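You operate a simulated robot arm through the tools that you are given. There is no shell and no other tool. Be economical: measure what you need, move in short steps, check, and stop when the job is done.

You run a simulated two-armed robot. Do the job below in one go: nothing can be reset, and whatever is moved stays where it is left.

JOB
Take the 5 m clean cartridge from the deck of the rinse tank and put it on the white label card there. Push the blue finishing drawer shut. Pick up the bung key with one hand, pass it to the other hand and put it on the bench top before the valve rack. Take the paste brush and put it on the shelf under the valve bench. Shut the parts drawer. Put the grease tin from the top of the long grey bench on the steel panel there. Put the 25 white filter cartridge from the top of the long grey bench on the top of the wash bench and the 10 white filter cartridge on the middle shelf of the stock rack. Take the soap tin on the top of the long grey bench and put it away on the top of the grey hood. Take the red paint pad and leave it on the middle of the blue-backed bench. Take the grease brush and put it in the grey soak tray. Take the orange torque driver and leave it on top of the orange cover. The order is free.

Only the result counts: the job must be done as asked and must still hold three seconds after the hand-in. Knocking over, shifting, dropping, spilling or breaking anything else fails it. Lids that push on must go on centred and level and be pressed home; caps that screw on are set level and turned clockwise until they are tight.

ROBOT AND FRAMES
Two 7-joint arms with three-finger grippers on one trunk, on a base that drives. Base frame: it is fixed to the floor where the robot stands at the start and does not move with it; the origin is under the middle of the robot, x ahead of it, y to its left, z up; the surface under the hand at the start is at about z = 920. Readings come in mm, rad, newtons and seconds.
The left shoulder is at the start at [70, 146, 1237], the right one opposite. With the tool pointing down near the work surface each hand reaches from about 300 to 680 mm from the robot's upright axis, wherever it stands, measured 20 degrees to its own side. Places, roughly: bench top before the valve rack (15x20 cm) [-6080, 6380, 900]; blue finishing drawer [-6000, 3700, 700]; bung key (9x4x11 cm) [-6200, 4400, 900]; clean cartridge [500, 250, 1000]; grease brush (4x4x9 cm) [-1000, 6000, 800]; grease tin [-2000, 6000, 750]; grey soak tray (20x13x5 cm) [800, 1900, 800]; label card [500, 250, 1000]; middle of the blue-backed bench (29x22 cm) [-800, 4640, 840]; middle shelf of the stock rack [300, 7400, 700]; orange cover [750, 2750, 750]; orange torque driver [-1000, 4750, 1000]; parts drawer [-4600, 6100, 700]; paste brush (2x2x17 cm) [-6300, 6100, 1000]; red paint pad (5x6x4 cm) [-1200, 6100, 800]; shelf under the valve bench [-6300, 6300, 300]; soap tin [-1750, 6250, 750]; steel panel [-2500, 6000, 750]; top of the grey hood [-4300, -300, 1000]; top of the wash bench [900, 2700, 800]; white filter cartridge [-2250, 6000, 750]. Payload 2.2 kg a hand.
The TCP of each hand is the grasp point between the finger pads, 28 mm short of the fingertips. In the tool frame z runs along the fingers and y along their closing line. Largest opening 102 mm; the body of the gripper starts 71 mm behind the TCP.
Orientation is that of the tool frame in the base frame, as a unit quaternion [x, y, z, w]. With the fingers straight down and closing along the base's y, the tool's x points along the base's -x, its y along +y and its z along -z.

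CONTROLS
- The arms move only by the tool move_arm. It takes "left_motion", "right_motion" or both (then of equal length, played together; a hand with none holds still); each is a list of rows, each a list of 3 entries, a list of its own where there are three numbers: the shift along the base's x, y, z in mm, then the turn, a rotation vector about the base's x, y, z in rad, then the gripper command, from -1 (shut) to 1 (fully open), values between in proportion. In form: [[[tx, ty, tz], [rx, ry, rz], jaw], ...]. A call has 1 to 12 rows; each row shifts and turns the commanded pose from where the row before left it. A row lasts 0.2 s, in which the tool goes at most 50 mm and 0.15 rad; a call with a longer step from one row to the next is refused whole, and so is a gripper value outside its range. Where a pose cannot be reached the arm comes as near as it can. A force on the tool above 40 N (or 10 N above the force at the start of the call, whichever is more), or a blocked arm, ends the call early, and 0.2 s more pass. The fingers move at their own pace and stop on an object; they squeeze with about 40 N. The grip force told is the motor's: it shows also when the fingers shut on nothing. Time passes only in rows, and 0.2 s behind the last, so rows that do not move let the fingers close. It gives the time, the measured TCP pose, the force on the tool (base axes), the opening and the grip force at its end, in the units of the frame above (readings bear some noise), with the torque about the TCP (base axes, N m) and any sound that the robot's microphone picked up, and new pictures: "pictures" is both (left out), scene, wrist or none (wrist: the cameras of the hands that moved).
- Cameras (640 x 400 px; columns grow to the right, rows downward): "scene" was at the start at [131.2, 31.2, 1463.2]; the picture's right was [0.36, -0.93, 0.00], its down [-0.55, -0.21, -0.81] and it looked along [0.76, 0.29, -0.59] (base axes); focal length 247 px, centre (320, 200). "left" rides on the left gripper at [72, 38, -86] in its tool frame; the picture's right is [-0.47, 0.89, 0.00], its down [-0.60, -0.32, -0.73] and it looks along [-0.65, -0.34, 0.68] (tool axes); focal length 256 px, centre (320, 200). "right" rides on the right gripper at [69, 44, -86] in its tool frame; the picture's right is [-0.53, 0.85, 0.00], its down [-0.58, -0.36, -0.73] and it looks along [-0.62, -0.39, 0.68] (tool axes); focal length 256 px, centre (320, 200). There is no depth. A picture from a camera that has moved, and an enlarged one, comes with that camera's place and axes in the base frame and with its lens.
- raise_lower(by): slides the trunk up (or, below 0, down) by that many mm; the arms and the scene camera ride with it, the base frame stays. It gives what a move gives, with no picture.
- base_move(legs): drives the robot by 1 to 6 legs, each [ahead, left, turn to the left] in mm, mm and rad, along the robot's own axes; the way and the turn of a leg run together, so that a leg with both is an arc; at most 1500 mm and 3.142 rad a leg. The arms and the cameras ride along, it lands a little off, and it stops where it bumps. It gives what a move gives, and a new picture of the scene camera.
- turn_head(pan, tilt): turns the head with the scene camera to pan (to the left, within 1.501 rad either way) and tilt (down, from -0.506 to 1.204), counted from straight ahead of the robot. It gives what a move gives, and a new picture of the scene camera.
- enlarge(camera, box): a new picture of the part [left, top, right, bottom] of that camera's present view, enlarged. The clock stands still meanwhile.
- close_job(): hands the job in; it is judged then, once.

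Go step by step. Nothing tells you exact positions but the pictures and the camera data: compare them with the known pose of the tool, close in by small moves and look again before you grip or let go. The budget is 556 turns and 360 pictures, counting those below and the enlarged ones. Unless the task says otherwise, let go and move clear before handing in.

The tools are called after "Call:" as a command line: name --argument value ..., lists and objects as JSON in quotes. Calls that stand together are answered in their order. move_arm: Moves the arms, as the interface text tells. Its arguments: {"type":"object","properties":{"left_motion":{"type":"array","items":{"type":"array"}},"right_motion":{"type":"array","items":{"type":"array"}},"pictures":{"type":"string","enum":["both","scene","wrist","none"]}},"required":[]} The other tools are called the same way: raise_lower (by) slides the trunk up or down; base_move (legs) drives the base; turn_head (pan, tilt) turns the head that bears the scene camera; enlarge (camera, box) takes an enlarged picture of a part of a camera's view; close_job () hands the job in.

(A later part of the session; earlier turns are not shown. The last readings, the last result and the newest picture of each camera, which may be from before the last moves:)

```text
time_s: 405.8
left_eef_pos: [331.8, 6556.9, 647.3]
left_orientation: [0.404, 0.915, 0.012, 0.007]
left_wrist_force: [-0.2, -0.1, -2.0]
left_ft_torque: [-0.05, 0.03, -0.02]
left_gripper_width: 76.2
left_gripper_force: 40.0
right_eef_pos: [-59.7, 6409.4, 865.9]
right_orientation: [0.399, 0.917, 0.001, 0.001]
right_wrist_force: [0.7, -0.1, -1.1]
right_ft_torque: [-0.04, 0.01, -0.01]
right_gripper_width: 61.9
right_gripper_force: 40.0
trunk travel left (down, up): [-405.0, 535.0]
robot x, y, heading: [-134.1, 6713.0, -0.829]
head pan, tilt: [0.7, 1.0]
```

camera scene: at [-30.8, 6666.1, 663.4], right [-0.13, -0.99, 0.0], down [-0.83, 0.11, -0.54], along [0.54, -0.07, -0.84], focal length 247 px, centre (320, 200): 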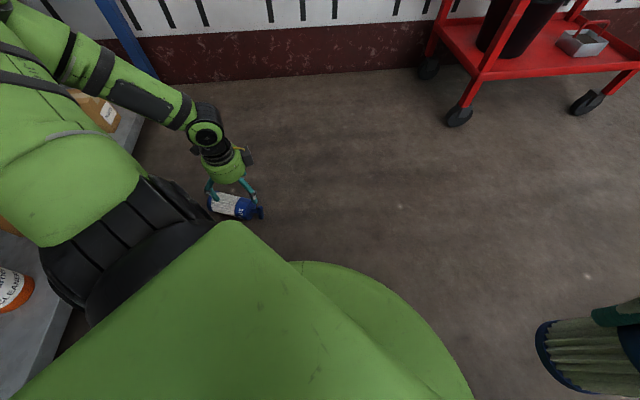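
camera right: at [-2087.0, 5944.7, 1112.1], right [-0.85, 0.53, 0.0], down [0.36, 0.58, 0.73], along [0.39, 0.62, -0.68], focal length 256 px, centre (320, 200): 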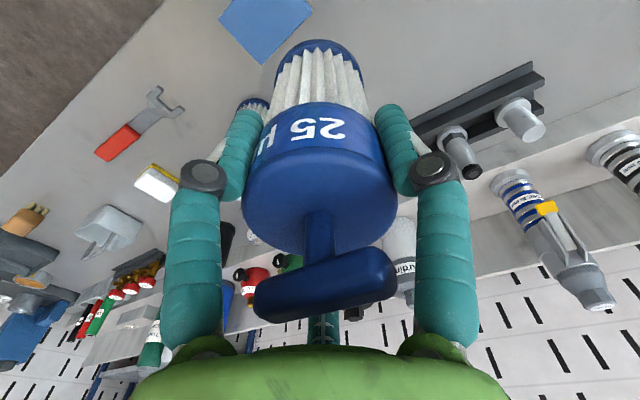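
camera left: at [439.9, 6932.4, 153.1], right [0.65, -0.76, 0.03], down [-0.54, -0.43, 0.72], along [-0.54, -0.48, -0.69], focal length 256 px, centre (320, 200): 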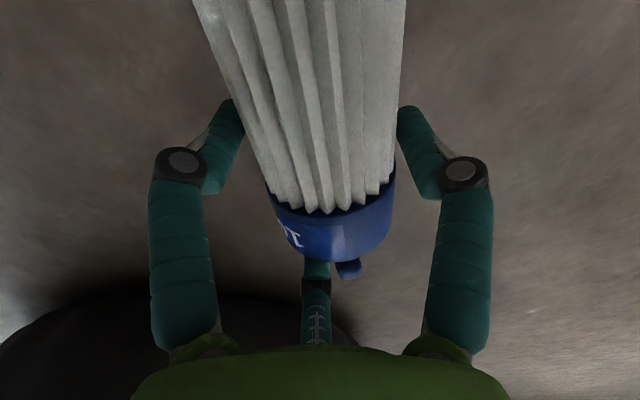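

Now pitch the hand to horizontal.

Call:
move_arm --left_motion '[[[8, -9, 12], [-0.109, -0.1, 0], -1], [[8, -9, 12], [-0.109, -0.1, 0], -1], [[8, -9, 12], [-0.109, -0.1, 0], -1], [[8, -9, 12], [-0.109, -0.1, 0], -1], [[8, -9, 12], [-0.109, -0.1, 0], -1], [[8, -9, 12], [-0.109, -0.1, 0], -1], [[8, -9, 12], [-0.109, -0.1, 0], -1], [[8, -9, 12], [-0.109, -0.1, 0], -1], [[8, -9, 12], [-0.109, -0.1, 0], -1], [[8, -9, 12], [-0.109, -0.1, 0], -1], [[8, -9, 12], [-0.066, -0.061, 0], -1]]' --pictures "wrist"

```text
time_s: 408.2
left_eef_pos: [419.0, 6459.7, 778.2]
left_orientation: [0.276, 0.65, -0.275, 0.653]
left_wrist_force: [0.4, -0.1, -2.6]
left_ft_torque: [-0.02, 0.03, 0.02]
left_gripper_width: 75.7
left_gripper_force: 40.0
right_eef_pos: [-60.7, 6408.0, 865.1]
right_orientation: [0.398, 0.917, 0.001, 0.001]
right_wrist_force: [-0.1, -0.5, -1.1]
right_ft_torque: [-0.02, 0.03, -0.01]
right_gripper_width: 62.1
right_gripper_force: 40.0
trunk travel left (down, up): [-405.0, 535.0]
robot x, y, heading: [-131.1, 6717.7, -0.83]
head pan, tilt: [0.7, 1.0]
camera left: at [387.9, 6547.1, 705.4], right [0.63, 0.62, 0.47], down [-0.74, 0.3, 0.6], along [0.23, -0.73, 0.65], focal length 256 px, centre (320, 200)
```

left: 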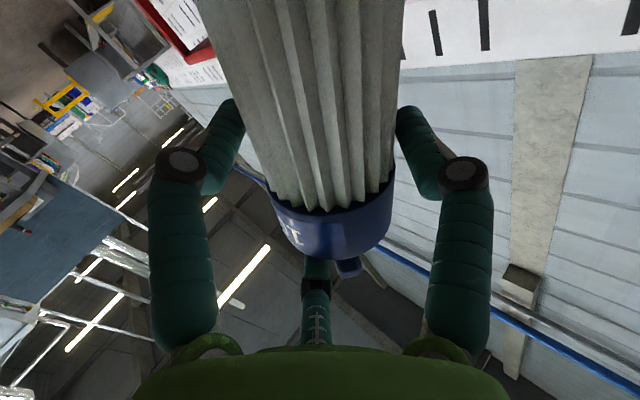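

The filter leans ~0.3 rad within the grip; I roll the hand to make it vertical and verify with the head camera.

Call:
move_arm --left_motion '[[[0, 0, 0], [-0.07, 0.076, 0], -1], [[0, 0, 0], [-0.07, 0.076, 0], -1], [[0, 0, 0], [-0.07, 0.076, 0], -1], [[0, 0, 0], [0, 0, 0], -1]]' --pictures "none"

Call:
turn_head --pan 0.45 --tilt 0.6

Call:
enlarge --camera "scene" --box '[240, 140, 400, 260]'

```text
time_s: 409.2
left_eef_pos: [420.2, 6460.7, 778.7]
left_orientation: [0.172, 0.688, -0.37, 0.6]
left_wrist_force: [0.8, -0.4, -1.8]
left_ft_torque: [0.01, 0.05, 0.0]
left_gripper_width: 75.9
left_gripper_force: 39.7
right_eef_pos: [-60.2, 6408.0, 866.8]
right_orientation: [0.399, 0.917, 0.002, 0.001]
right_wrist_force: [-0.1, -0.7, -1.0]
right_ft_torque: [0.0, -0.02, 0.02]
right_gripper_width: 61.7
right_gripper_force: 39.9
trunk travel left (down, up): [-405.0, 535.0]
robot x, y, heading: [-132.8, 6708.7, -0.833]
head pan, tilt: [0.7, 1.0]
```

```text
time_s: 410.1
left_eef_pos: [420.0, 6459.8, 777.6]
left_orientation: [0.174, 0.687, -0.37, 0.6]
left_wrist_force: [-0.6, 0.4, -1.9]
left_ft_torque: [-0.01, 0.08, 0.03]
left_gripper_width: 75.9
left_gripper_force: 39.5
right_eef_pos: [-60.6, 6409.8, 865.9]
right_orientation: [0.399, 0.917, 0.001, 0.001]
right_wrist_force: [0.3, 0.7, -2.1]
right_ft_torque: [0.01, 0.02, -0.02]
right_gripper_width: 61.9
right_gripper_force: 39.6
trunk travel left (down, up): [-405.0, 535.0]
robot x, y, heading: [-131.1, 6711.7, -0.83]
head pan, tilt: [0.45, 0.6]
camera scene: at [-17.5, 6642.3, 1095.4], right [-0.37, -0.93, 0.0], down [-0.53, 0.21, -0.82], along [0.77, -0.3, -0.57], focal length 247 px, centre (320, 200)
```

scene: 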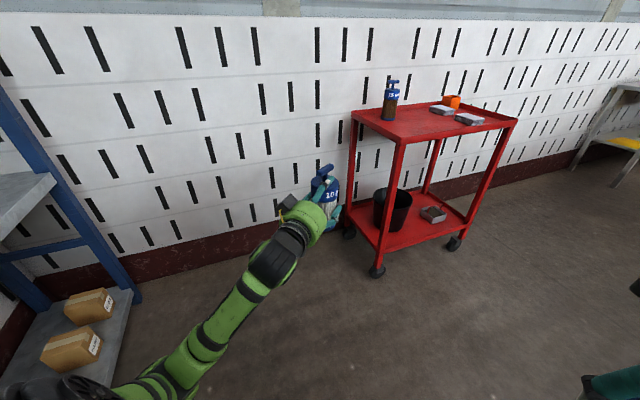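

```text
3.33 times, centred on (320, 200) of scene
camera zoom: at [-17.5, 6642.3, 1095.4], right [-0.37, -0.93, 0.0], down [-0.53, 0.21, -0.82], along [0.77, -0.3, -0.57], focal length 823 px, centre (320, 200)
```

zoom: 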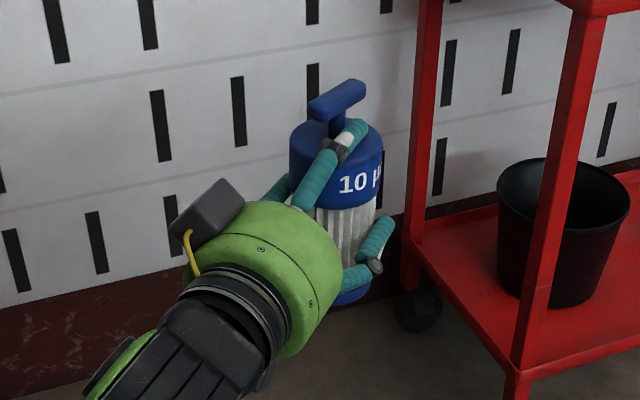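

Nearly upright; I correct by 0.12, raise the trunk, and go round to face the rack.

Call:
move_arm --left_motion '[[[0, 0, 0], [0.08, -0.088, 0], -1], [[0, 0, 0], [0, 0, 0], -1]]' --pictures "none"

Call:
raise_lower --by 105

Call:
base_move --legs '[[484, 141, 0], [0, 0, 1.2], [0, 0, 1.2]]'

```text
time_s: 410.7
left_eef_pos: [419.9, 6460.3, 778.9]
left_orientation: [0.213, 0.674, -0.335, 0.623]
left_wrist_force: [-0.6, 0.3, -1.7]
left_ft_torque: [0.03, -0.01, -0.04]
left_gripper_width: 75.8
left_gripper_force: 39.6
right_eef_pos: [-60.0, 6408.2, 866.3]
right_orientation: [0.399, 0.917, 0.001, 0.001]
right_wrist_force: [0.3, 0.2, -1.3]
right_ft_torque: [0.01, 0.0, -0.02]
right_gripper_width: 62.0
right_gripper_force: 40.2
trunk travel left (down, up): [-405.0, 535.0]
robot x, y, heading: [-134.0, 6712.9, -0.829]
head pan, tilt: [0.45, 0.6]
```

```text
time_s: 412.0
left_eef_pos: [420.5, 6459.3, 882.4]
left_orientation: [0.214, 0.674, -0.336, 0.622]
left_wrist_force: [0.0, 0.3, -1.7]
left_ft_torque: [-0.02, 0.05, -0.01]
left_gripper_width: 75.6
left_gripper_force: 39.5
right_eef_pos: [-59.6, 6407.4, 971.2]
right_orientation: [0.398, 0.917, 0.001, 0.001]
right_wrist_force: [-0.8, 0.4, -1.9]
right_ft_torque: [-0.01, 0.0, 0.02]
right_gripper_width: 62.0
right_gripper_force: 40.3
trunk travel left (down, up): [-510.0, 430.0]
robot x, y, heading: [-132.0, 6715.3, -0.832]
head pan, tilt: [0.45, 0.6]
```

```text
time_s: 421.0
left_eef_pos: [61.7, 7007.2, 881.2]
left_orientation: [0.553, -0.44, -0.462, -0.535]
left_wrist_force: [0.0, 0.2, -2.3]
left_ft_torque: [0.01, 0.0, 0.05]
left_gripper_width: 75.9
left_gripper_force: 40.4
right_eef_pos: [455.0, 6724.4, 971.1]
right_orientation: [0.714, -0.7, -0.001, 0.0]
right_wrist_force: [-0.9, -0.5, -1.8]
right_ft_torque: [0.04, 0.02, -0.01]
right_gripper_width: 61.9
right_gripper_force: 40.3
trunk travel left (down, up): [-510.0, 430.0]
robot x, y, heading: [308.6, 6448.8, 1.583]
head pan, tilt: [0.45, 0.6]
camera scene: at [264.5, 6577.7, 1200.4], right [0.9, 0.44, 0.0], down [0.25, -0.51, -0.82], along [-0.37, 0.74, -0.57], focal length 247 px, centre (320, 200)
```

scene: 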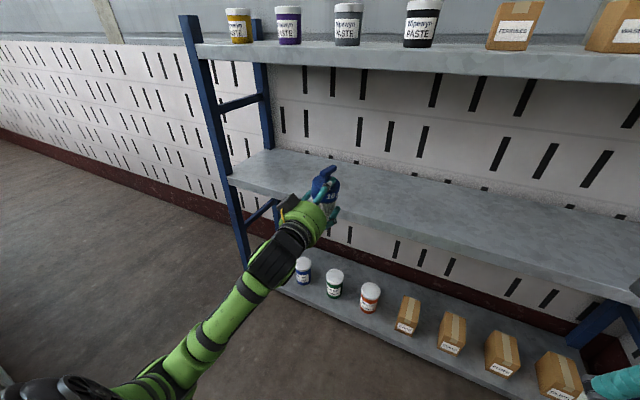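

Held and upright. Shelf edge estimate (y 7170, z≈750) is confirmed; I drive in.

Call:
base_move --legs '[[245, 0, 0]]'

Call:
enlarge --camera "scene" --box '[220, 120, 420, 270]'

```text
time_s: 422.9
left_eef_pos: [57.6, 7256.3, 881.5]
left_orientation: [0.554, -0.44, -0.462, -0.535]
left_wrist_force: [-0.2, -0.5, -1.6]
left_ft_torque: [-0.01, -0.04, -0.02]
left_gripper_width: 75.8
left_gripper_force: 40.3
right_eef_pos: [449.3, 6973.8, 969.9]
right_orientation: [0.715, -0.699, -0.001, 0.0]
right_wrist_force: [-0.4, 0.5, -2.0]
right_ft_torque: [0.02, -0.05, 0.03]
right_gripper_width: 61.8
right_gripper_force: 39.8
trunk travel left (down, up): [-510.0, 430.0]
robot x, y, heading: [302.3, 6697.9, 1.588]
head pan, tilt: [0.45, 0.6]
camera scene: at [261.4, 6827.5, 1200.4], right [0.89, 0.45, 0.0], down [0.25, -0.51, -0.82], along [-0.37, 0.74, -0.57], focal length 247 px, centre (320, 200)
```

scene: 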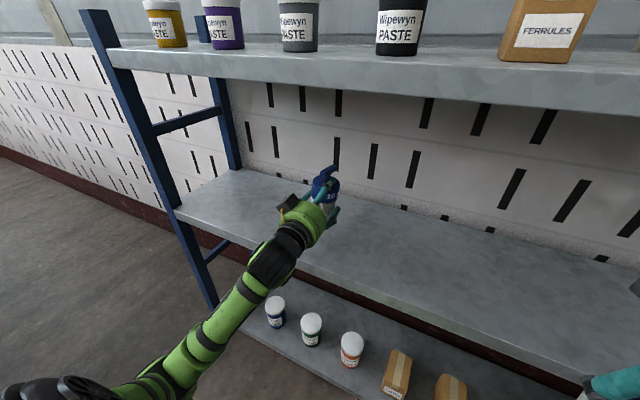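

```text
2.67 times, centred on (320, 195) of scene
camera zoom: at [261.4, 6827.5, 1200.4], right [0.89, 0.45, 0.0], down [0.25, -0.51, -0.82], along [-0.37, 0.74, -0.57], focal length 659 px, centre (320, 213)
```

zoom: 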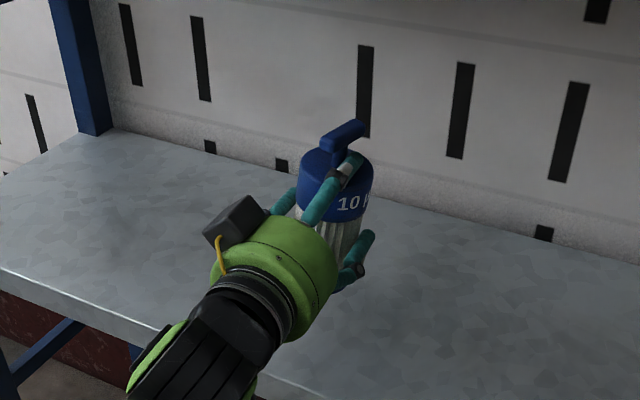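

It is over the shelf. Lower gently until contact.

Call:
move_arm --left_motion '[[[0, 15, -10], [0, 0, 0], -1], [[0, 0, -12], [0, 0, 0], -1], [[0, 0, -8], [0, 0, 0], -1], [[0, 0, -4], [0, 0, 0], -1], [[0, 0, -4], [0, 0, 0], -1], [[0, 0, 0], [0, 0, 0], -1]]' --pictures "none"

```text
time_s: 424.2
left_eef_pos: [57.5, 7269.4, 844.9]
left_orientation: [0.555, -0.439, -0.463, -0.534]
left_wrist_force: [-0.3, 0.1, -2.1]
left_ft_torque: [-0.04, 0.02, 0.03]
left_gripper_width: 75.8
left_gripper_force: 40.1
right_eef_pos: [448.7, 6973.4, 970.6]
right_orientation: [0.716, -0.698, -0.002, 0.0]
right_wrist_force: [-0.6, -0.5, -1.8]
right_ft_torque: [0.01, -0.01, 0.01]
right_gripper_width: 62.0
right_gripper_force: 40.1
trunk travel left (down, up): [-510.0, 430.0]
robot x, y, heading: [305.4, 6696.8, 1.583]
head pan, tilt: [0.45, 0.6]
```

Call:
move_arm --left_motion '[[[0, 0, -4], [0, 0, 0], -1], [[0, 0, -4], [0, 0, 0], -1], [[0, 0, -3], [0, 0, 0], -1], [[0, 0, -3], [0, 0, 0], -1], [[0, 0, 0], [0, 0, 0], -1]]' --pictures "none"

```text
time_s: 425.4
left_eef_pos: [56.7, 7269.7, 829.9]
left_orientation: [0.555, -0.439, -0.462, -0.534]
left_wrist_force: [0.5, 0.0, -2.5]
left_ft_torque: [-0.03, -0.03, -0.02]
left_gripper_width: 75.8
left_gripper_force: 40.0
right_eef_pos: [450.3, 6973.3, 971.4]
right_orientation: [0.715, -0.699, -0.001, -0.001]
right_wrist_force: [0.0, 0.7, -1.8]
right_ft_torque: [0.0, -0.01, -0.02]
right_gripper_width: 61.9
right_gripper_force: 39.5
trunk travel left (down, up): [-510.0, 430.0]
robot x, y, heading: [303.0, 6698.0, 1.582]
head pan, tilt: [0.45, 0.6]
```

Call:
move_arm --left_motion '[[[0, 0, -3], [0, 0, 0], -1], [[0, 0, -3], [0, 0, 0], -1], [[0, 0, -3], [0, 0, 0], -1], [[0, 0, -2], [0, 0, 0], -1], [[0, 0, 0], [0, 0, 0], -1]]' --pictures "wrist"

```text
time_s: 426.6
left_eef_pos: [58.1, 7271.1, 818.9]
left_orientation: [0.554, -0.44, -0.462, -0.535]
left_wrist_force: [-0.6, -0.6, -2.2]
left_ft_torque: [-0.03, 0.0, 0.0]
left_gripper_width: 75.7
left_gripper_force: 39.9
right_eef_pos: [449.8, 6974.1, 971.2]
right_orientation: [0.715, -0.699, -0.001, 0.0]
right_wrist_force: [0.0, -0.3, -1.8]
right_ft_torque: [0.02, 0.03, -0.04]
right_gripper_width: 61.7
right_gripper_force: 39.9
trunk travel left (down, up): [-510.0, 430.0]
robot x, y, heading: [301.6, 6698.4, 1.586]
head pan, tilt: [0.45, 0.6]
camera left: at [37.6, 7182.7, 741.7], right [-0.96, -0.04, 0.29], down [0.23, -0.72, 0.65], along [0.19, 0.69, 0.7], focal length 256 px, centre (320, 200)
```

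left: 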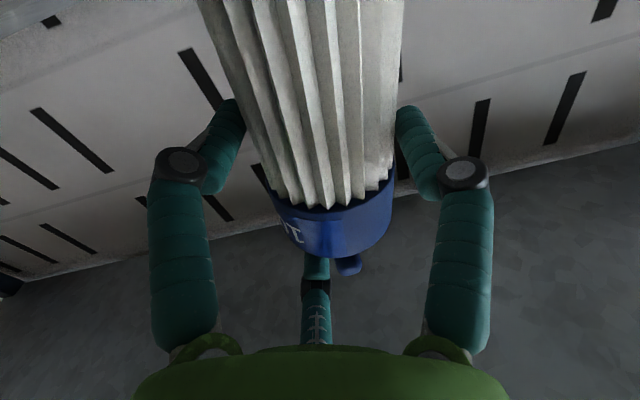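

Call:
enlarge --camera "scene" --box '[240, 140, 400, 260]'

```text
3.33 times, centred on (320, 200) of scene
camera zoom: at [261.3, 6827.1, 1200.4], right [0.89, 0.45, 0.0], down [0.25, -0.51, -0.82], along [-0.37, 0.74, -0.57], focal length 823 px, centre (320, 200)
```

zoom: 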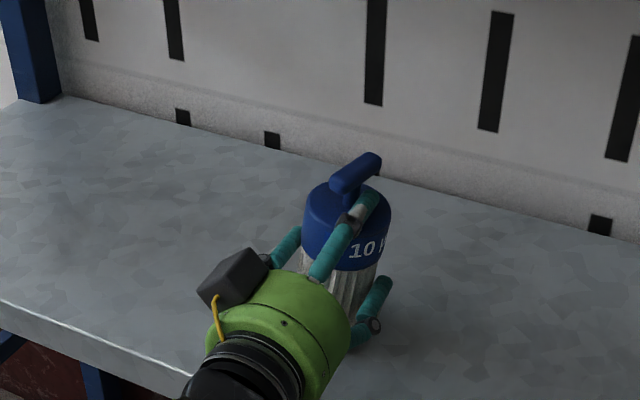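

Call:
move_arm --left_motion '[[[0, 0, -3], [0, 0, 0], -1], [[0, 0, -3], [0, 0, 0], -1], [[0, 0, -3], [0, 0, 0], -1], [[0, 0, -3], [0, 0, 0], -1], [[0, 0, 0], [0, 0, 0], -1]]' --pictures "none"

```text
time_s: 427.9
left_eef_pos: [56.3, 7269.7, 812.2]
left_orientation: [0.551, -0.438, -0.465, -0.538]
left_wrist_force: [-2.8, 5.3, 15.4]
left_ft_torque: [0.66, 0.08, 0.1]
left_gripper_width: 75.6
left_gripper_force: 39.6
right_eef_pos: [449.2, 6972.9, 971.1]
right_orientation: [0.715, -0.699, -0.002, -0.001]
right_wrist_force: [0.2, 1.1, -2.5]
right_ft_torque: [0.01, 0.02, -0.02]
right_gripper_width: 62.1
right_gripper_force: 40.2
trunk travel left (down, up): [-510.0, 430.0]
robot x, y, heading: [304.1, 6701.0, 1.584]
head pan, tilt: [0.45, 0.6]
```

Contact. Ease slightly and release.

Call:
move_arm --left_motion '[[[0, 0, 2], [0, 0, 0], -1], [[0, 0, 1], [0, 0, 0], 0.55], [[0, 0, 0], [0, 0, 0], 0.65], [[0, 0, 0], [0, 0, 0], 0.9], [[0, 0, 0], [0, 0, 0], 1]]' --pictures "none"

Call:
enlarge --camera "scene" --box '[240, 140, 400, 260]'

```text
time_s: 429.1
left_eef_pos: [58.3, 7270.2, 810.6]
left_orientation: [0.554, -0.44, -0.463, -0.534]
left_wrist_force: [0.6, -0.2, 0.5]
left_ft_torque: [0.0, 0.02, -0.03]
left_gripper_width: 101.8
left_gripper_force: 0.1
right_eef_pos: [449.0, 6974.0, 970.3]
right_orientation: [0.715, -0.699, -0.001, 0.0]
right_wrist_force: [-0.8, 0.9, -1.3]
right_ft_torque: [-0.03, -0.02, 0.01]
right_gripper_width: 61.9
right_gripper_force: 39.5
trunk travel left (down, up): [-510.0, 430.0]
robot x, y, heading: [300.4, 6699.9, 1.586]
head pan, tilt: [0.45, 0.6]
```

```text
3.33 times, centred on (320, 200) of scene
camera zoom: at [261.5, 6826.8, 1200.4], right [0.89, 0.45, 0.0], down [0.25, -0.51, -0.82], along [-0.37, 0.74, -0.57], focal length 823 px, centre (320, 200)
```

zoom: 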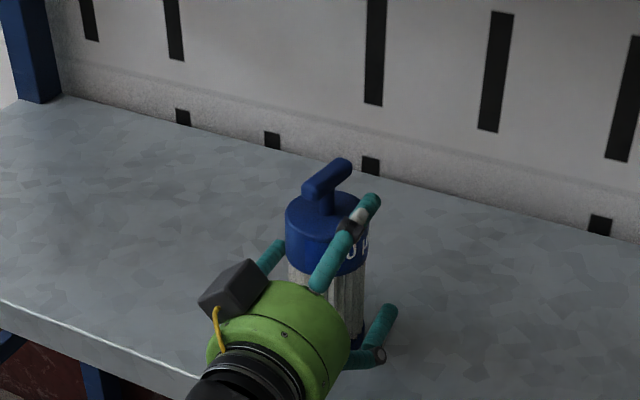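

It stands on the shelf. Withdraw the hand straight back.

Call:
move_arm --left_motion '[[[0, -15, 0], [0, 0, 0], 1], [[0, -25, 0], [0, 0, 0], 1], [[0, -30, 0], [0, 0, 0], 1], [[0, -35, 0], [0, 0, 0], 1], [[0, -35, 0], [0, 0, 0], 1]]' --pictures "none"

Call:
base_move --legs '[[-350, 0, 0]]'

```text
time_s: 430.2
left_eef_pos: [57.9, 7137.9, 801.4]
left_orientation: [0.553, -0.44, -0.462, -0.536]
left_wrist_force: [-0.5, -0.9, 0.2]
left_ft_torque: [0.03, 0.01, -0.01]
left_gripper_width: 101.8
left_gripper_force: 0.0
left hand out of reach, approached as far as the arm can: row 5
right_eef_pos: [450.2, 6973.6, 971.5]
right_orientation: [0.715, -0.699, -0.001, 0.0]
right_wrist_force: [1.2, 0.5, -1.3]
right_ft_torque: [-0.01, 0.04, 0.02]
right_gripper_width: 62.0
right_gripper_force: 40.3
trunk travel left (down, up): [-510.0, 430.0]
robot x, y, heading: [302.7, 6699.5, 1.578]
head pan, tilt: [0.45, 0.6]
```

```text
time_s: 432.5
left_eef_pos: [62.0, 6791.0, 801.0]
left_orientation: [0.553, -0.44, -0.462, -0.536]
left_wrist_force: [0.5, -0.6, 0.5]
left_ft_torque: [-0.04, 0.02, -0.03]
left_gripper_width: 102.1
left_gripper_force: 0.1
right_eef_pos: [453.8, 6623.6, 971.2]
right_orientation: [0.715, -0.7, -0.001, 0.0]
right_wrist_force: [0.0, 0.4, -1.8]
right_ft_torque: [0.01, -0.03, -0.02]
right_gripper_width: 61.7
right_gripper_force: 40.2
trunk travel left (down, up): [-510.0, 430.0]
robot x, y, heading: [304.8, 6347.4, 1.579]
head pan, tilt: [0.45, 0.6]
camera scene: at [265.9, 6478.3, 1200.5], right [0.9, 0.45, 0.0], down [0.25, -0.51, -0.83], along [-0.37, 0.74, -0.56], focal length 247 px, centre (320, 200)
```

scene: 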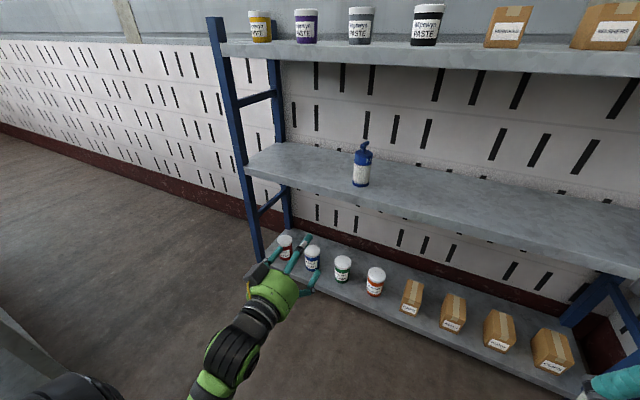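

The 10 µm filter stands on the middle shelf. I put the left hand back to pointing down.

Call:
move_arm --left_motion '[[[0, 0, 10], [0, 0.13, 0], 1], [[0, -8, 15], [-0.13, 0.06, 0], 1], [[0, -8, 20], [-0.148, 0, 0], 1], [[0, -8, 20], [-0.148, 0, 0], 1], [[0, -8, 20], [-0.148, 0, 0], 1], [[0, -8, 20], [-0.148, 0, 0], 1], [[0, -8, 20], [-0.148, 0, 0], 1], [[0, -8, 20], [-0.148, 0, 0], 1], [[0, -8, 20], [-0.148, 0, 0], 1], [[0, -8, 20], [-0.148, 0, 0], 1], [[0, -8, 20], [-0.148, 0, 0], 1], [[0, -8, 10], [-0.105, 0, 0], 1]]' --pictures "none"

Call:
raise_lower --by 200

Call:
base_move --legs '[[-1200, 0, 0], [-1200, 0, 0], [-700, 80, 0]]'

```text
time_s: 435.1
left_eef_pos: [51.9, 6773.0, 972.4]
left_orientation: [-0.707, 0.707, 0.018, -0.012]
left_wrist_force: [0.1, 0.2, -0.3]
left_ft_torque: [-0.01, -0.03, 0.02]
left_gripper_width: 102.2
left_gripper_force: 0.0
left hand out of reach, approached as far as the arm can: row 1, 2, 3, 4
right_eef_pos: [455.4, 6625.3, 971.0]
right_orientation: [0.714, -0.7, -0.001, -0.001]
right_wrist_force: [0.3, 0.1, -1.7]
right_ft_torque: [0.0, -0.02, 0.0]
right_gripper_width: 61.9
right_gripper_force: 40.4
trunk travel left (down, up): [-510.0, 430.0]
robot x, y, heading: [310.2, 6347.8, 1.585]
head pan, tilt: [0.45, 0.6]
```

```text
time_s: 437.3
left_eef_pos: [52.2, 6773.9, 1171.8]
left_orientation: [-0.705, 0.709, 0.019, -0.011]
left_wrist_force: [-0.3, 0.0, 0.5]
left_ft_torque: [0.01, 0.02, 0.02]
left_gripper_width: 102.2
left_gripper_force: 0.0
right_eef_pos: [455.2, 6626.1, 1170.5]
right_orientation: [0.714, -0.7, -0.002, 0.0]
right_wrist_force: [-1.1, 0.0, -1.8]
right_ft_torque: [-0.02, -0.02, 0.0]
right_gripper_width: 61.9
right_gripper_force: 40.2
trunk travel left (down, up): [-710.0, 230.0]
robot x, y, heading: [304.7, 6349.8, 1.585]
head pan, tilt: [0.45, 0.6]
```

```text
time_s: 452.4
left_eef_pos: [16.7, 3704.9, 1172.0]
left_orientation: [0.711, -0.703, -0.02, 0.012]
left_wrist_force: [0.7, -0.4, 0.2]
left_ft_torque: [-0.03, 0.01, -0.01]
left_gripper_width: 102.2
left_gripper_force: 0.1
right_eef_pos: [420.9, 3562.9, 1170.4]
right_orientation: [0.719, -0.695, 0.0, 0.0]
right_wrist_force: [0.8, 0.1, -1.8]
right_ft_torque: [0.0, 0.02, 0.02]
right_gripper_width: 61.7
right_gripper_force: 39.7
trunk travel left (down, up): [-710.0, 230.0]
robot x, y, heading: [275.9, 3283.9, 1.598]
head pan, tilt: [0.45, 0.6]
camera scene: at [234.5, 3413.4, 1400.4], right [0.89, 0.46, 0.0], down [0.26, -0.5, -0.82], along [-0.38, 0.73, -0.57], focal length 247 px, centre (320, 200)
```

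scene: 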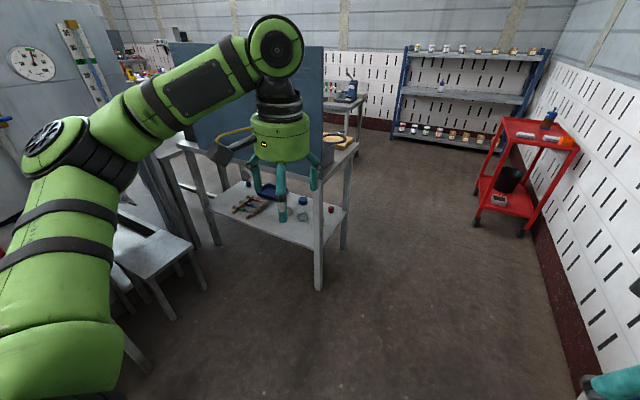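

I continue to the wash bench: back, turn to face it, and align with the free spot between the white calibrator and the blue bucket (≈(780,2385)).

Call:
base_move --legs '[[-500, 110, 0], [0, 0, -1.598], [0, -235, 0], [100, 0, 0]]'

Call:
turn_head --pan -0.25 --tilt 0.75

```text
time_s: 461.4
left_eef_pos: [704.8, 2777.2, 1173.4]
left_orientation: [0.018, 1.0, 0.022, 0.008]
left_wrist_force: [0.2, 0.3, -0.5]
left_ft_torque: [0.02, 0.05, 0.0]
left_gripper_width: 102.2
left_gripper_force: 0.0
right_eef_pos: [544.4, 2383.5, 1171.1]
right_orientation: [0.006, 1.0, 0.001, 0.002]
right_wrist_force: [-1.0, -0.5, -1.9]
right_ft_torque: [0.0, -0.02, -0.02]
right_gripper_width: 61.8
right_gripper_force: 40.1
trunk travel left (down, up): [-710.0, 230.0]
robot x, y, heading: [275.8, 2540.6, -0.019]
head pan, tilt: [0.45, 0.6]
camera scene: at [402.8, 2574.7, 1400.7], right [0.42, -0.91, 0.0], down [-0.51, -0.23, -0.83], along [0.75, 0.34, -0.56], focal length 247 px, centre (320, 200)
```

scene: 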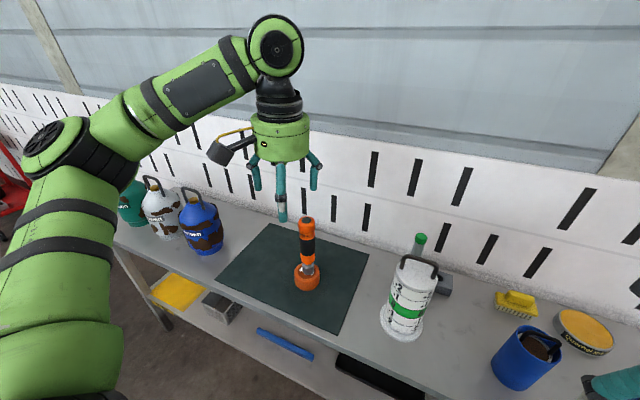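

```text
time_s: 462.4
left_eef_pos: [706.4, 2780.0, 1172.1]
left_orientation: [0.018, 1.0, 0.021, 0.006]
left_wrist_force: [-1.1, -0.2, -0.5]
left_ft_torque: [0.02, -0.01, -0.02]
left_gripper_width: 102.2
left_gripper_force: 0.0
right_eef_pos: [543.8, 2382.9, 1171.2]
right_orientation: [0.006, 1.0, 0.0, 0.0]
right_wrist_force: [-0.3, 0.9, -1.8]
right_ft_torque: [0.03, -0.02, 0.01]
right_gripper_width: 62.0
right_gripper_force: 40.4
trunk travel left (down, up): [-710.0, 230.0]
robot x, y, heading: [274.6, 2541.1, -0.02]
head pan, tilt: [-0.25, 0.75]
camera scene: at [403.7, 2516.5, 1387.7], right [-0.27, -0.96, 0.0], down [-0.66, 0.18, -0.73], along [0.71, -0.2, -0.68], focal length 247 px, centre (320, 200)
```

scene: 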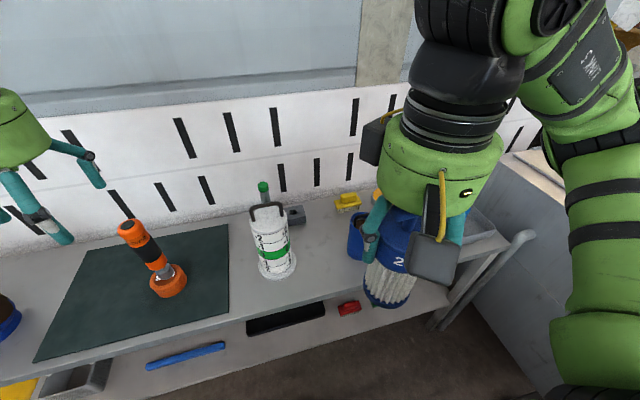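

Call:
move_arm --left_motion '[[[-40, 0, 0], [0, 0, 0], 1], [[-40, 0, 0], [0, 0, 0], 1], [[-40, 0, 0], [0, 0, 0], 1], [[0, 0, 0], [0, 0, 0], 1]]' --right_motion '[[[35, 2, -20], [0, 0, 0], -1], [[40, 2, -20], [0, 0, 0], -1], [[40, 2, -20], [0, 0, 0], -1], [[40, 2, -20], [0, 0, 0], -1]]' --pictures "none"

Call:
base_move --legs '[[75, 0, 0.02]]'

Call:
move_arm --right_motion '[[[3, 0, -45], [0, 0, 0], -1], [[0, 0, -45], [0, 0, 0], -1], [[0, 0, -45], [0, 0, 0], -1], [[0, 0, -30], [0, 0, 0], -1], [[0, 0, 0], [0, 0, 0], -1]]' --pictures "both"

```text
time_s: 463.4
left_eef_pos: [587.5, 2781.7, 1173.8]
left_orientation: [0.017, 1.0, 0.022, 0.006]
left_wrist_force: [-0.2, -0.1, -0.1]
left_ft_torque: [-0.02, 0.04, 0.01]
left_gripper_width: 101.8
left_gripper_force: 0.1
right_eef_pos: [702.2, 2392.7, 1090.2]
right_orientation: [0.005, 1.0, 0.0, -0.001]
right_wrist_force: [1.1, 1.4, -1.4]
right_ft_torque: [0.01, 0.03, 0.0]
right_gripper_width: 61.9
right_gripper_force: 39.5
trunk travel left (down, up): [-710.0, 230.0]
robot x, y, heading: [273.4, 2537.4, -0.024]
head pan, tilt: [-0.25, 0.75]
```

```text
time_s: 464.5
left_eef_pos: [652.6, 2786.5, 1174.7]
left_orientation: [0.008, 1.0, 0.022, 0.007]
left_wrist_force: [0.1, 0.5, 0.0]
left_ft_torque: [-0.02, -0.02, -0.01]
left_gripper_width: 102.1
left_gripper_force: 0.2
right_eef_pos: [775.1, 2399.9, 1092.8]
right_orientation: [-0.004, 1.0, 0.0, 0.001]
right_wrist_force: [-0.2, 0.0, -1.6]
right_ft_torque: [0.0, -0.04, -0.04]
right_gripper_width: 62.1
right_gripper_force: 39.7
trunk travel left (down, up): [-710.0, 230.0]
robot x, y, heading: [345.2, 2538.6, -0.001]
head pan, tilt: [-0.25, 0.75]
camera scene: at [476.8, 2518.2, 1387.9], right [-0.25, -0.97, 0.0], down [-0.66, 0.17, -0.73], along [0.71, -0.18, -0.68], focal length 247 px, centre (320, 200)
```

scene: 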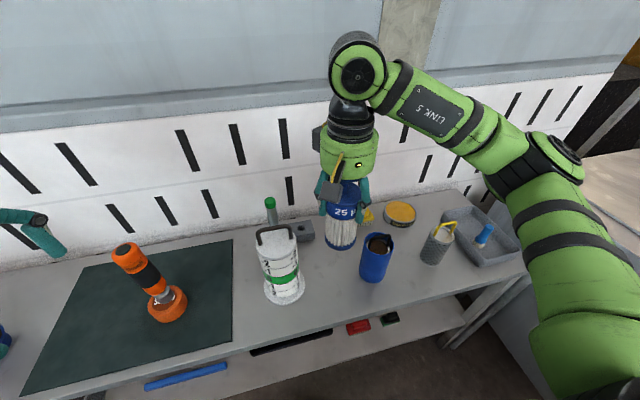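

```text
time_s: 465.7
left_eef_pos: [654.8, 2787.3, 1173.9]
left_orientation: [0.007, 1.0, 0.021, 0.006]
left_wrist_force: [0.1, -0.8, 1.3]
left_ft_torque: [-0.02, 0.03, 0.01]
left_gripper_width: 102.0
left_gripper_force: 0.0
right_eef_pos: [781.5, 2397.5, 925.3]
right_orientation: [-0.004, 1.0, 0.001, 0.0]
right_wrist_force: [-1.0, 0.9, -2.2]
right_ft_torque: [0.0, 0.02, 0.01]
right_gripper_width: 61.8
right_gripper_force: 39.6
trunk travel left (down, up): [-710.0, 230.0]
robot x, y, heading: [350.7, 2541.2, 0.001]
head pan, tilt: [-0.25, 0.75]
camera scene: at [479.4, 2518.5, 1387.6], right [-0.25, -0.97, 0.0], down [-0.66, 0.17, -0.73], along [0.71, -0.18, -0.68], focal length 247 px, centre (320, 200)
camera right: at [709.8, 2440.6, 1011.1], right [0.53, 0.85, 0.0], down [0.58, -0.36, 0.73], along [0.62, -0.38, -0.68], focal length 256 px, centre (320, 200)
```

scene: 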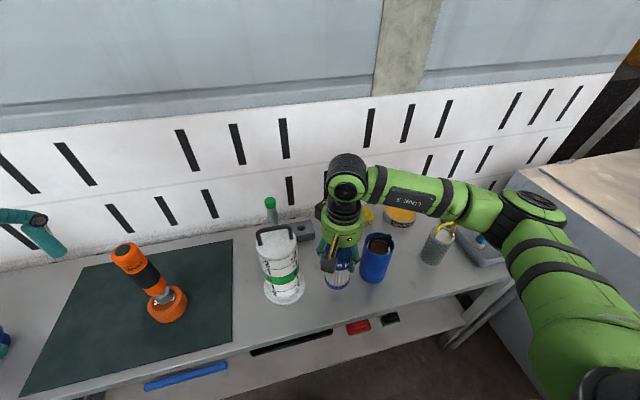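
right: 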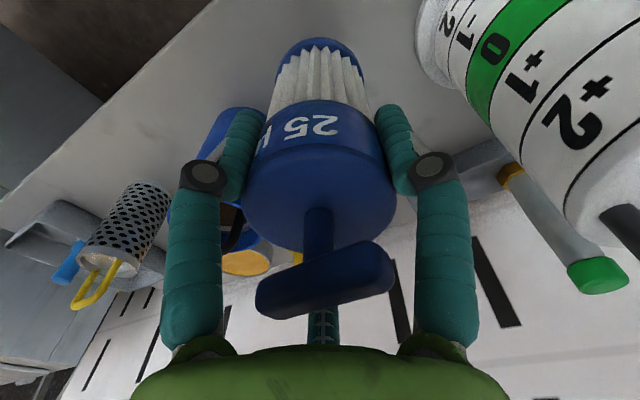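

I shift toward the front a bit for clearance, then lower to contact.

Call:
move_arm --right_motion '[[[-25, 3, 0], [0, 0, 0], -1], [[-25, 3, -10], [0, 0, 0], -1], [[0, 0, -30], [0, 0, 0], -1], [[0, 0, -20], [0, 0, 0], -1], [[0, 0, -5], [0, 0, 0], -1], [[0, 0, -4], [0, 0, 0], -1], [[0, 0, -3], [0, 0, 0], -1], [[0, 0, 0], [0, 0, 0], -1]]' --pictures "none"

```text
time_s: 467.5
left_eef_pos: [653.6, 2787.4, 1175.3]
left_orientation: [0.008, 1.0, 0.022, 0.006]
left_wrist_force: [-0.9, -0.5, 0.0]
left_ft_torque: [-0.06, 0.0, 0.0]
left_gripper_width: 102.0
left_gripper_force: 0.0
right_eef_pos: [730.7, 2405.8, 856.1]
right_orientation: [-0.005, 1.0, 0.002, 0.003]
right_wrist_force: [1.7, -0.8, 21.8]
right_ft_torque: [-0.35, 0.41, 0.01]
right_gripper_width: 62.0
right_gripper_force: 39.6
trunk travel left (down, up): [-710.0, 230.0]
robot x, y, heading: [350.7, 2540.2, -0.001]
head pan, tilt: [-0.25, 0.75]
```

Call:
move_arm --right_motion '[[[0, 0, 2], [0, 0, 0], -1], [[0, 0, 1], [0, 0, 0], 0.3], [[0, 0, 0], [0, 0, 0], 0.6], [[0, 0, 0], [0, 0, 0], 0.7], [[0, 0, 30], [0, 0, 0], 0.7], [[0, 0, 40], [0, 0, 0], 0.7], [[0, 0, 40], [0, 0, 0], 0.7], [[0, 0, 45], [0, 0, 0], 0.7], [[0, 0, 45], [0, 0, 0], 0.7], [[-40, 0, 20], [0, 0, 0], 1], [[-45, 0, 0], [0, 0, 0], 1], [[-45, 0, 0], [0, 0, 0], 1]]' --pictures "scene"

```text
time_s: 470.1
left_eef_pos: [654.2, 2787.7, 1174.0]
left_orientation: [0.008, 1.0, 0.02, 0.006]
left_wrist_force: [0.5, -0.2, -0.5]
left_ft_torque: [-0.01, -0.05, 0.0]
left_gripper_width: 102.0
left_gripper_force: 0.1
right_eef_pos: [603.0, 2408.2, 1079.0]
right_orientation: [-0.004, 1.0, 0.0, 0.0]
right_wrist_force: [-0.2, 0.7, 1.4]
right_ft_torque: [-0.02, 0.0, -0.01]
right_gripper_width: 102.0
right_gripper_force: 0.1
right hand out of reach, approached as far as the arm can: row 12
trunk travel left (down, up): [-710.0, 230.0]
robot x, y, heading: [351.3, 2538.2, -0.0]
head pan, tilt: [-0.25, 0.75]
camera scene: at [478.5, 2519.3, 1387.7], right [-0.25, -0.97, 0.0], down [-0.66, 0.17, -0.73], along [0.71, -0.18, -0.68], focal length 247 px, centre (320, 200)
```

scene: 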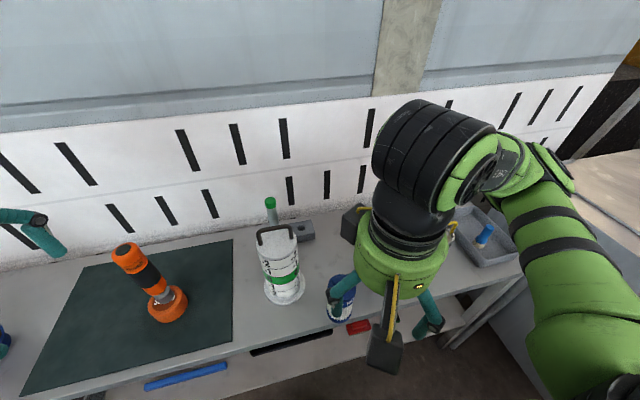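

The 25 µm filter stands on the bench. Next the soap tin: back round to the long bench.

Call:
base_move --legs '[[-180, 0, 0], [0, 0, 1.571], [1200, -170, 0], [1450, 0, 0], [0, 1000, 0], [0, 1030, 0]]'

```text
time_s: 497.7
left_eef_pos: [-1889.7, 5593.7, 1173.7]
left_orientation: [-0.689, 0.724, 0.02, -0.011]
left_wrist_force: [-0.4, -0.1, 0.2]
left_ft_torque: [0.04, 0.03, 0.01]
left_gripper_width: 101.7
left_gripper_force: 0.0
right_eef_pos: [-1512.0, 5531.2, 1078.7]
right_orientation: [-0.699, 0.715, 0.001, -0.001]
right_wrist_force: [0.0, -0.1, 0.0]
right_ft_torque: [0.02, -0.02, -0.01]
right_gripper_width: 102.2
right_gripper_force: 0.0
trunk travel left (down, up): [-710.0, 230.0]
robot x, y, heading: [-1654.6, 5279.7, 1.535]
head pan, tilt: [-0.25, 0.75]
camera scene: at [-1627.6, 5408.8, 1387.6], right [0.96, -0.28, 0.0], down [-0.19, -0.65, -0.73], along [0.2, 0.7, -0.68], focal length 247 px, centre (320, 200)
```

scene: 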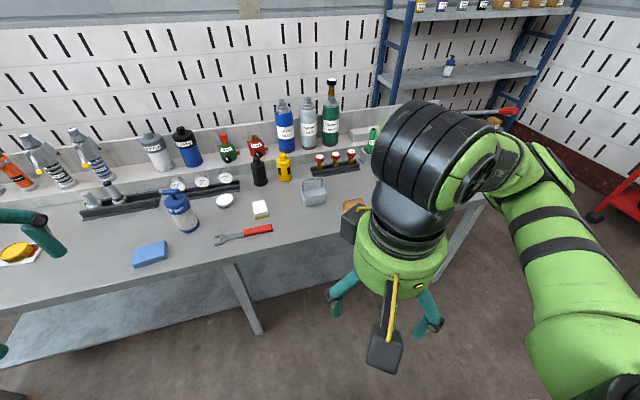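

Call:
base_move --legs '[[0, 0, 0.036], [335, -60, 0]]'

Call:
raise_lower --by -150

Call:
move_arm --left_motion '[[[15, 40, -20], [-0.014, -0.043, 0], 1], [[15, 45, -10], [0, 0, 0], 1], [[10, 45, -10], [0, 0, 0], 1], [[0, 45, -10], [0, 0, 0], 1], [[0, 0, 0], [0, 0, 0], 1]]' --pictures "wrist"

```text
time_s: 500.3
left_eef_pos: [-1841.9, 5916.2, 1174.2]
left_orientation: [-0.702, 0.711, 0.02, -0.011]
left_wrist_force: [0.1, 0.0, 0.0]
left_ft_torque: [0.03, -0.02, 0.04]
left_gripper_width: 102.2
left_gripper_force: 0.1
right_eef_pos: [-1461.3, 5868.1, 1079.0]
right_orientation: [0.711, -0.703, 0.001, 0.0]
right_wrist_force: [0.0, -0.1, -0.3]
right_ft_torque: [0.02, -0.02, -0.04]
right_gripper_width: 102.1
right_gripper_force: 0.1
trunk travel left (down, up): [-710.0, 230.0]
robot x, y, heading: [-1592.1, 5612.2, 1.57]
head pan, tilt: [-0.25, 0.75]
camera scene: at [-1574.3, 5742.1, 1387.7], right [0.97, -0.25, 0.0], down [-0.17, -0.66, -0.73], along [0.18, 0.71, -0.68], focal length 247 px, centre (320, 200)
```

scene: 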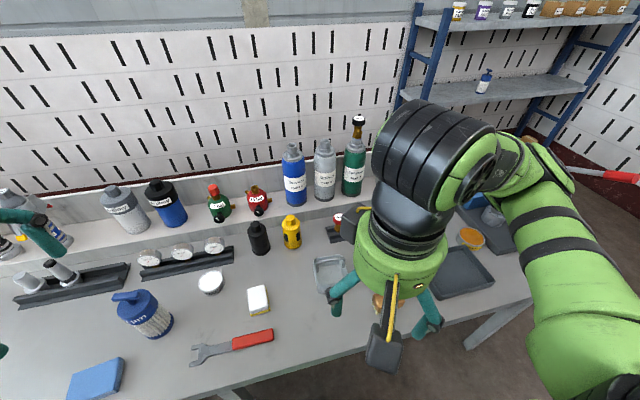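

```text
time_s: 502.1
left_eef_pos: [-1841.7, 5918.1, 1024.8]
left_orientation: [-0.702, 0.712, 0.019, -0.01]
left_wrist_force: [-0.1, -0.7, 0.0]
left_ft_torque: [-0.03, 0.03, -0.02]
left_gripper_width: 101.9
left_gripper_force: 0.1
right_eef_pos: [-1461.5, 5868.8, 929.6]
right_orientation: [0.711, -0.703, -0.001, 0.001]
right_wrist_force: [0.0, 0.7, 0.8]
right_ft_torque: [-0.01, 0.02, 0.03]
right_gripper_width: 102.1
right_gripper_force: 0.1
trunk travel left (down, up): [-560.0, 380.0]
robot x, y, heading: [-1592.2, 5617.3, 1.573]
head pan, tilt: [-0.25, 0.75]
```

```text
time_s: 503.3
left_eef_pos: [-1802.0, 6092.3, 974.6]
left_orientation: [-0.703, 0.712, 0.001, -0.001]
left_wrist_force: [-0.6, 0.8, -0.3]
left_ft_torque: [0.05, 0.03, -0.01]
left_gripper_width: 101.9
left_gripper_force: 0.1
right_eef_pos: [-1462.5, 5868.9, 929.5]
right_orientation: [0.712, -0.702, -0.001, 0.001]
right_wrist_force: [-0.4, -0.1, -0.5]
right_ft_torque: [0.02, -0.02, 0.03]
right_gripper_width: 102.1
right_gripper_force: 0.0
trunk travel left (down, up): [-560.0, 380.0]
robot x, y, heading: [-1594.9, 5611.0, 1.573]
head pan, tilt: [-0.25, 0.75]
camera left: at [-1840.3, 6020.1, 1061.3], right [-0.88, 0.48, 0.0], down [0.33, 0.6, 0.73], along [0.35, 0.64, -0.68], focal length 256 px, centre (320, 200)
```

left: 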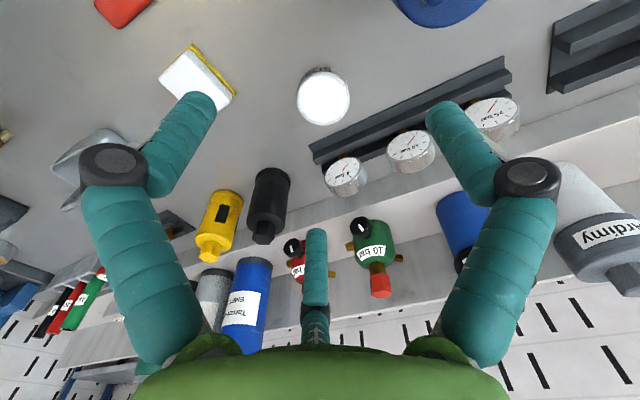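

Soap tin at ≈(-1781,6136). Descend and grip.

Call:
move_arm --left_motion '[[[10, 22, -40], [0, 0, 0], 0.65], [[11, 22, -40], [0, 0, 0], 0.65], [[0, 0, -45], [0, 0, 0], 0.65], [[0, 0, -40], [0, 0, 0], 0.65], [[0, 0, -20], [0, 0, 0], 0.65], [[0, 0, 0], [0, 0, 0], 0.65]]' --pictures "wrist"

```text
time_s: 504.7
left_eef_pos: [-1779.6, 6136.7, 788.5]
left_orientation: [-0.703, 0.711, 0.0, -0.001]
left_wrist_force: [-0.4, 0.1, 0.0]
left_ft_torque: [0.02, 0.0, 0.0]
left_gripper_width: 84.3
left_gripper_force: 0.0
right_eef_pos: [-1462.1, 5870.5, 930.1]
right_orientation: [0.711, -0.703, 0.0, 0.0]
right_wrist_force: [0.4, -0.4, 0.2]
right_ft_torque: [-0.01, -0.01, 0.01]
right_gripper_width: 101.9
right_gripper_force: 0.1
trunk travel left (down, up): [-560.0, 380.0]
robot x, y, heading: [-1593.4, 5611.4, 1.577]
head pan, tilt: [-0.25, 0.75]
camera left: at [-1817.8, 6063.9, 874.9], right [-0.88, 0.48, 0.0], down [0.33, 0.6, 0.73], along [0.35, 0.64, -0.68], focal length 256 px, centre (320, 200)
```

left: 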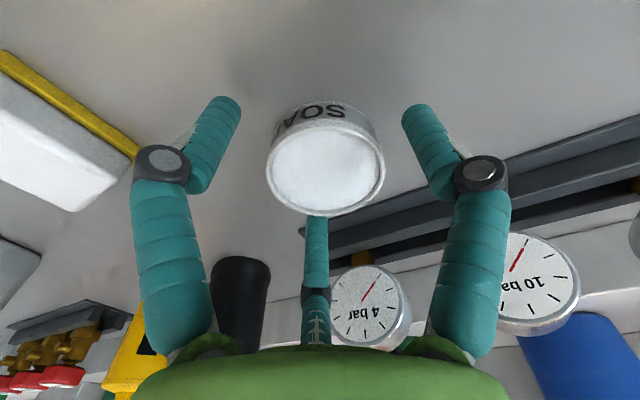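

Call:
move_arm --left_motion '[[[0, 0, -4], [0, 0, 0], 0.65], [[0, 0, 0], [0, 0, 0], -1], [[0, 0, 0], [0, 0, 0], -1], [[0, 0, 0], [0, 0, 0], -1], [[0, 0, 30], [0, 0, 0], -1], [[0, 0, 40], [0, 0, 0], -1], [[0, 0, 45], [0, 0, 0], -1], [[0, 0, 45], [0, 0, 0], -1], [[0, -35, 30], [0, 0, 0], -1], [[0, -45, 0], [0, 0, 0], -1], [[0, -45, 0], [0, 0, 0], -1], [[0, -45, 0], [0, 0, 0], -1]]' --pictures "none"

Call:
raise_lower --by 150

Call:
base_move --legs '[[-330, 0, 0], [0, 1400, 0]]'

Call:
turn_head --pan 1.3 --tilt 0.3

```text
time_s: 507.3
left_eef_pos: [-1782.7, 5966.0, 975.1]
left_orientation: [-0.703, 0.711, 0.0, 0.0]
left_wrist_force: [-0.6, -1.0, -2.6]
left_ft_torque: [0.04, 0.01, 0.04]
left_gripper_width: 60.9
left_gripper_force: 40.0
right_eef_pos: [-1463.1, 5869.3, 929.1]
right_orientation: [0.711, -0.703, 0.0, -0.001]
right_wrist_force: [-0.4, -0.8, 0.1]
right_ft_torque: [0.03, 0.02, -0.03]
right_gripper_width: 101.9
right_gripper_force: 0.0
trunk travel left (down, up): [-560.0, 380.0]
robot x, y, heading: [-1596.6, 5614.1, 1.569]
head pan, tilt: [-0.25, 0.75]
```

```text
time_s: 509.0
left_eef_pos: [-1782.8, 5967.9, 1124.0]
left_orientation: [-0.702, 0.712, -0.001, 0.0]
left_wrist_force: [-0.8, -0.2, -3.1]
left_ft_torque: [0.03, 0.01, 0.0]
left_gripper_width: 60.9
left_gripper_force: 39.7
right_eef_pos: [-1462.6, 5871.0, 1078.6]
right_orientation: [0.712, -0.702, 0.0, -0.001]
right_wrist_force: [0.1, -0.6, 0.3]
right_ft_torque: [-0.02, -0.02, -0.07]
right_gripper_width: 101.7
right_gripper_force: 0.0
trunk travel left (down, up): [-710.0, 230.0]
robot x, y, heading: [-1592.1, 5611.2, 1.572]
head pan, tilt: [-0.25, 0.75]
```

```text
time_s: 517.7
left_eef_pos: [-3163.4, 5623.6, 1124.7]
left_orientation: [-0.705, 0.709, -0.001, 0.0]
left_wrist_force: [1.1, -0.1, -3.3]
left_ft_torque: [-0.03, 0.0, 0.01]
left_gripper_width: 60.1
left_gripper_force: 39.8
right_eef_pos: [-2841.4, 5528.0, 1079.4]
right_orientation: [0.714, -0.7, 0.0, 0.0]
right_wrist_force: [-0.3, 0.5, -0.1]
right_ft_torque: [0.01, -0.02, 0.0]
right_gripper_width: 102.2
right_gripper_force: 0.1
trunk travel left (down, up): [-710.0, 230.0]
robot x, y, heading: [-2972.6, 5271.4, 1.583]
head pan, tilt: [-0.25, 0.75]
camera scene: at [-2952.7, 5400.4, 1387.6], right [0.97, -0.24, 0.0], down [-0.16, -0.66, -0.73], along [0.17, 0.71, -0.68], focal length 247 px, centre (320, 200)
```

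scene: 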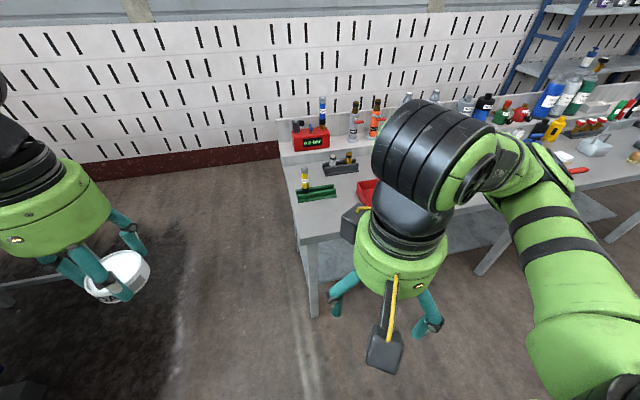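

```text
time_s: 519.3
left_eef_pos: [-3164.6, 5624.4, 1123.3]
left_orientation: [-0.705, 0.709, -0.001, 0.0]
left_wrist_force: [0.8, -0.3, -3.4]
left_ft_torque: [0.0, -0.03, 0.05]
left_gripper_width: 60.1
left_gripper_force: 40.2
right_eef_pos: [-2843.2, 5528.7, 1080.8]
right_orientation: [0.714, -0.7, -0.001, 0.0]
right_wrist_force: [-0.8, -0.6, -0.4]
right_ft_torque: [0.01, -0.01, 0.01]
right_gripper_width: 102.0
right_gripper_force: 0.0
trunk travel left (down, up): [-710.0, 230.0]
robot x, y, heading: [-2972.2, 5267.0, 1.584]
head pan, tilt: [1.3, 0.3]
camera scene: at [-3062.9, 5344.0, 1427.9], right [0.26, 0.97, 0.0], down [0.29, -0.08, -0.96], along [-0.92, 0.25, -0.3], focal length 247 px, centre (320, 200)
```

scene: 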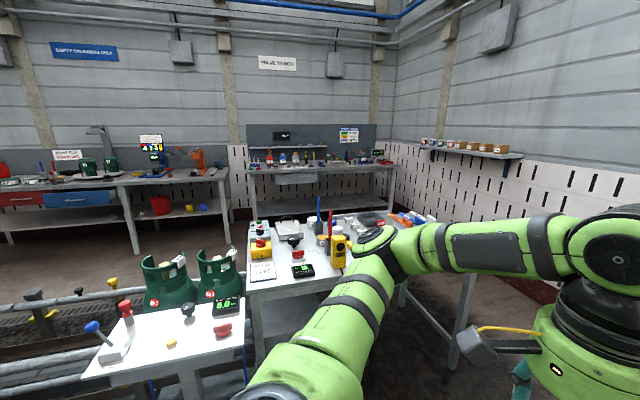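

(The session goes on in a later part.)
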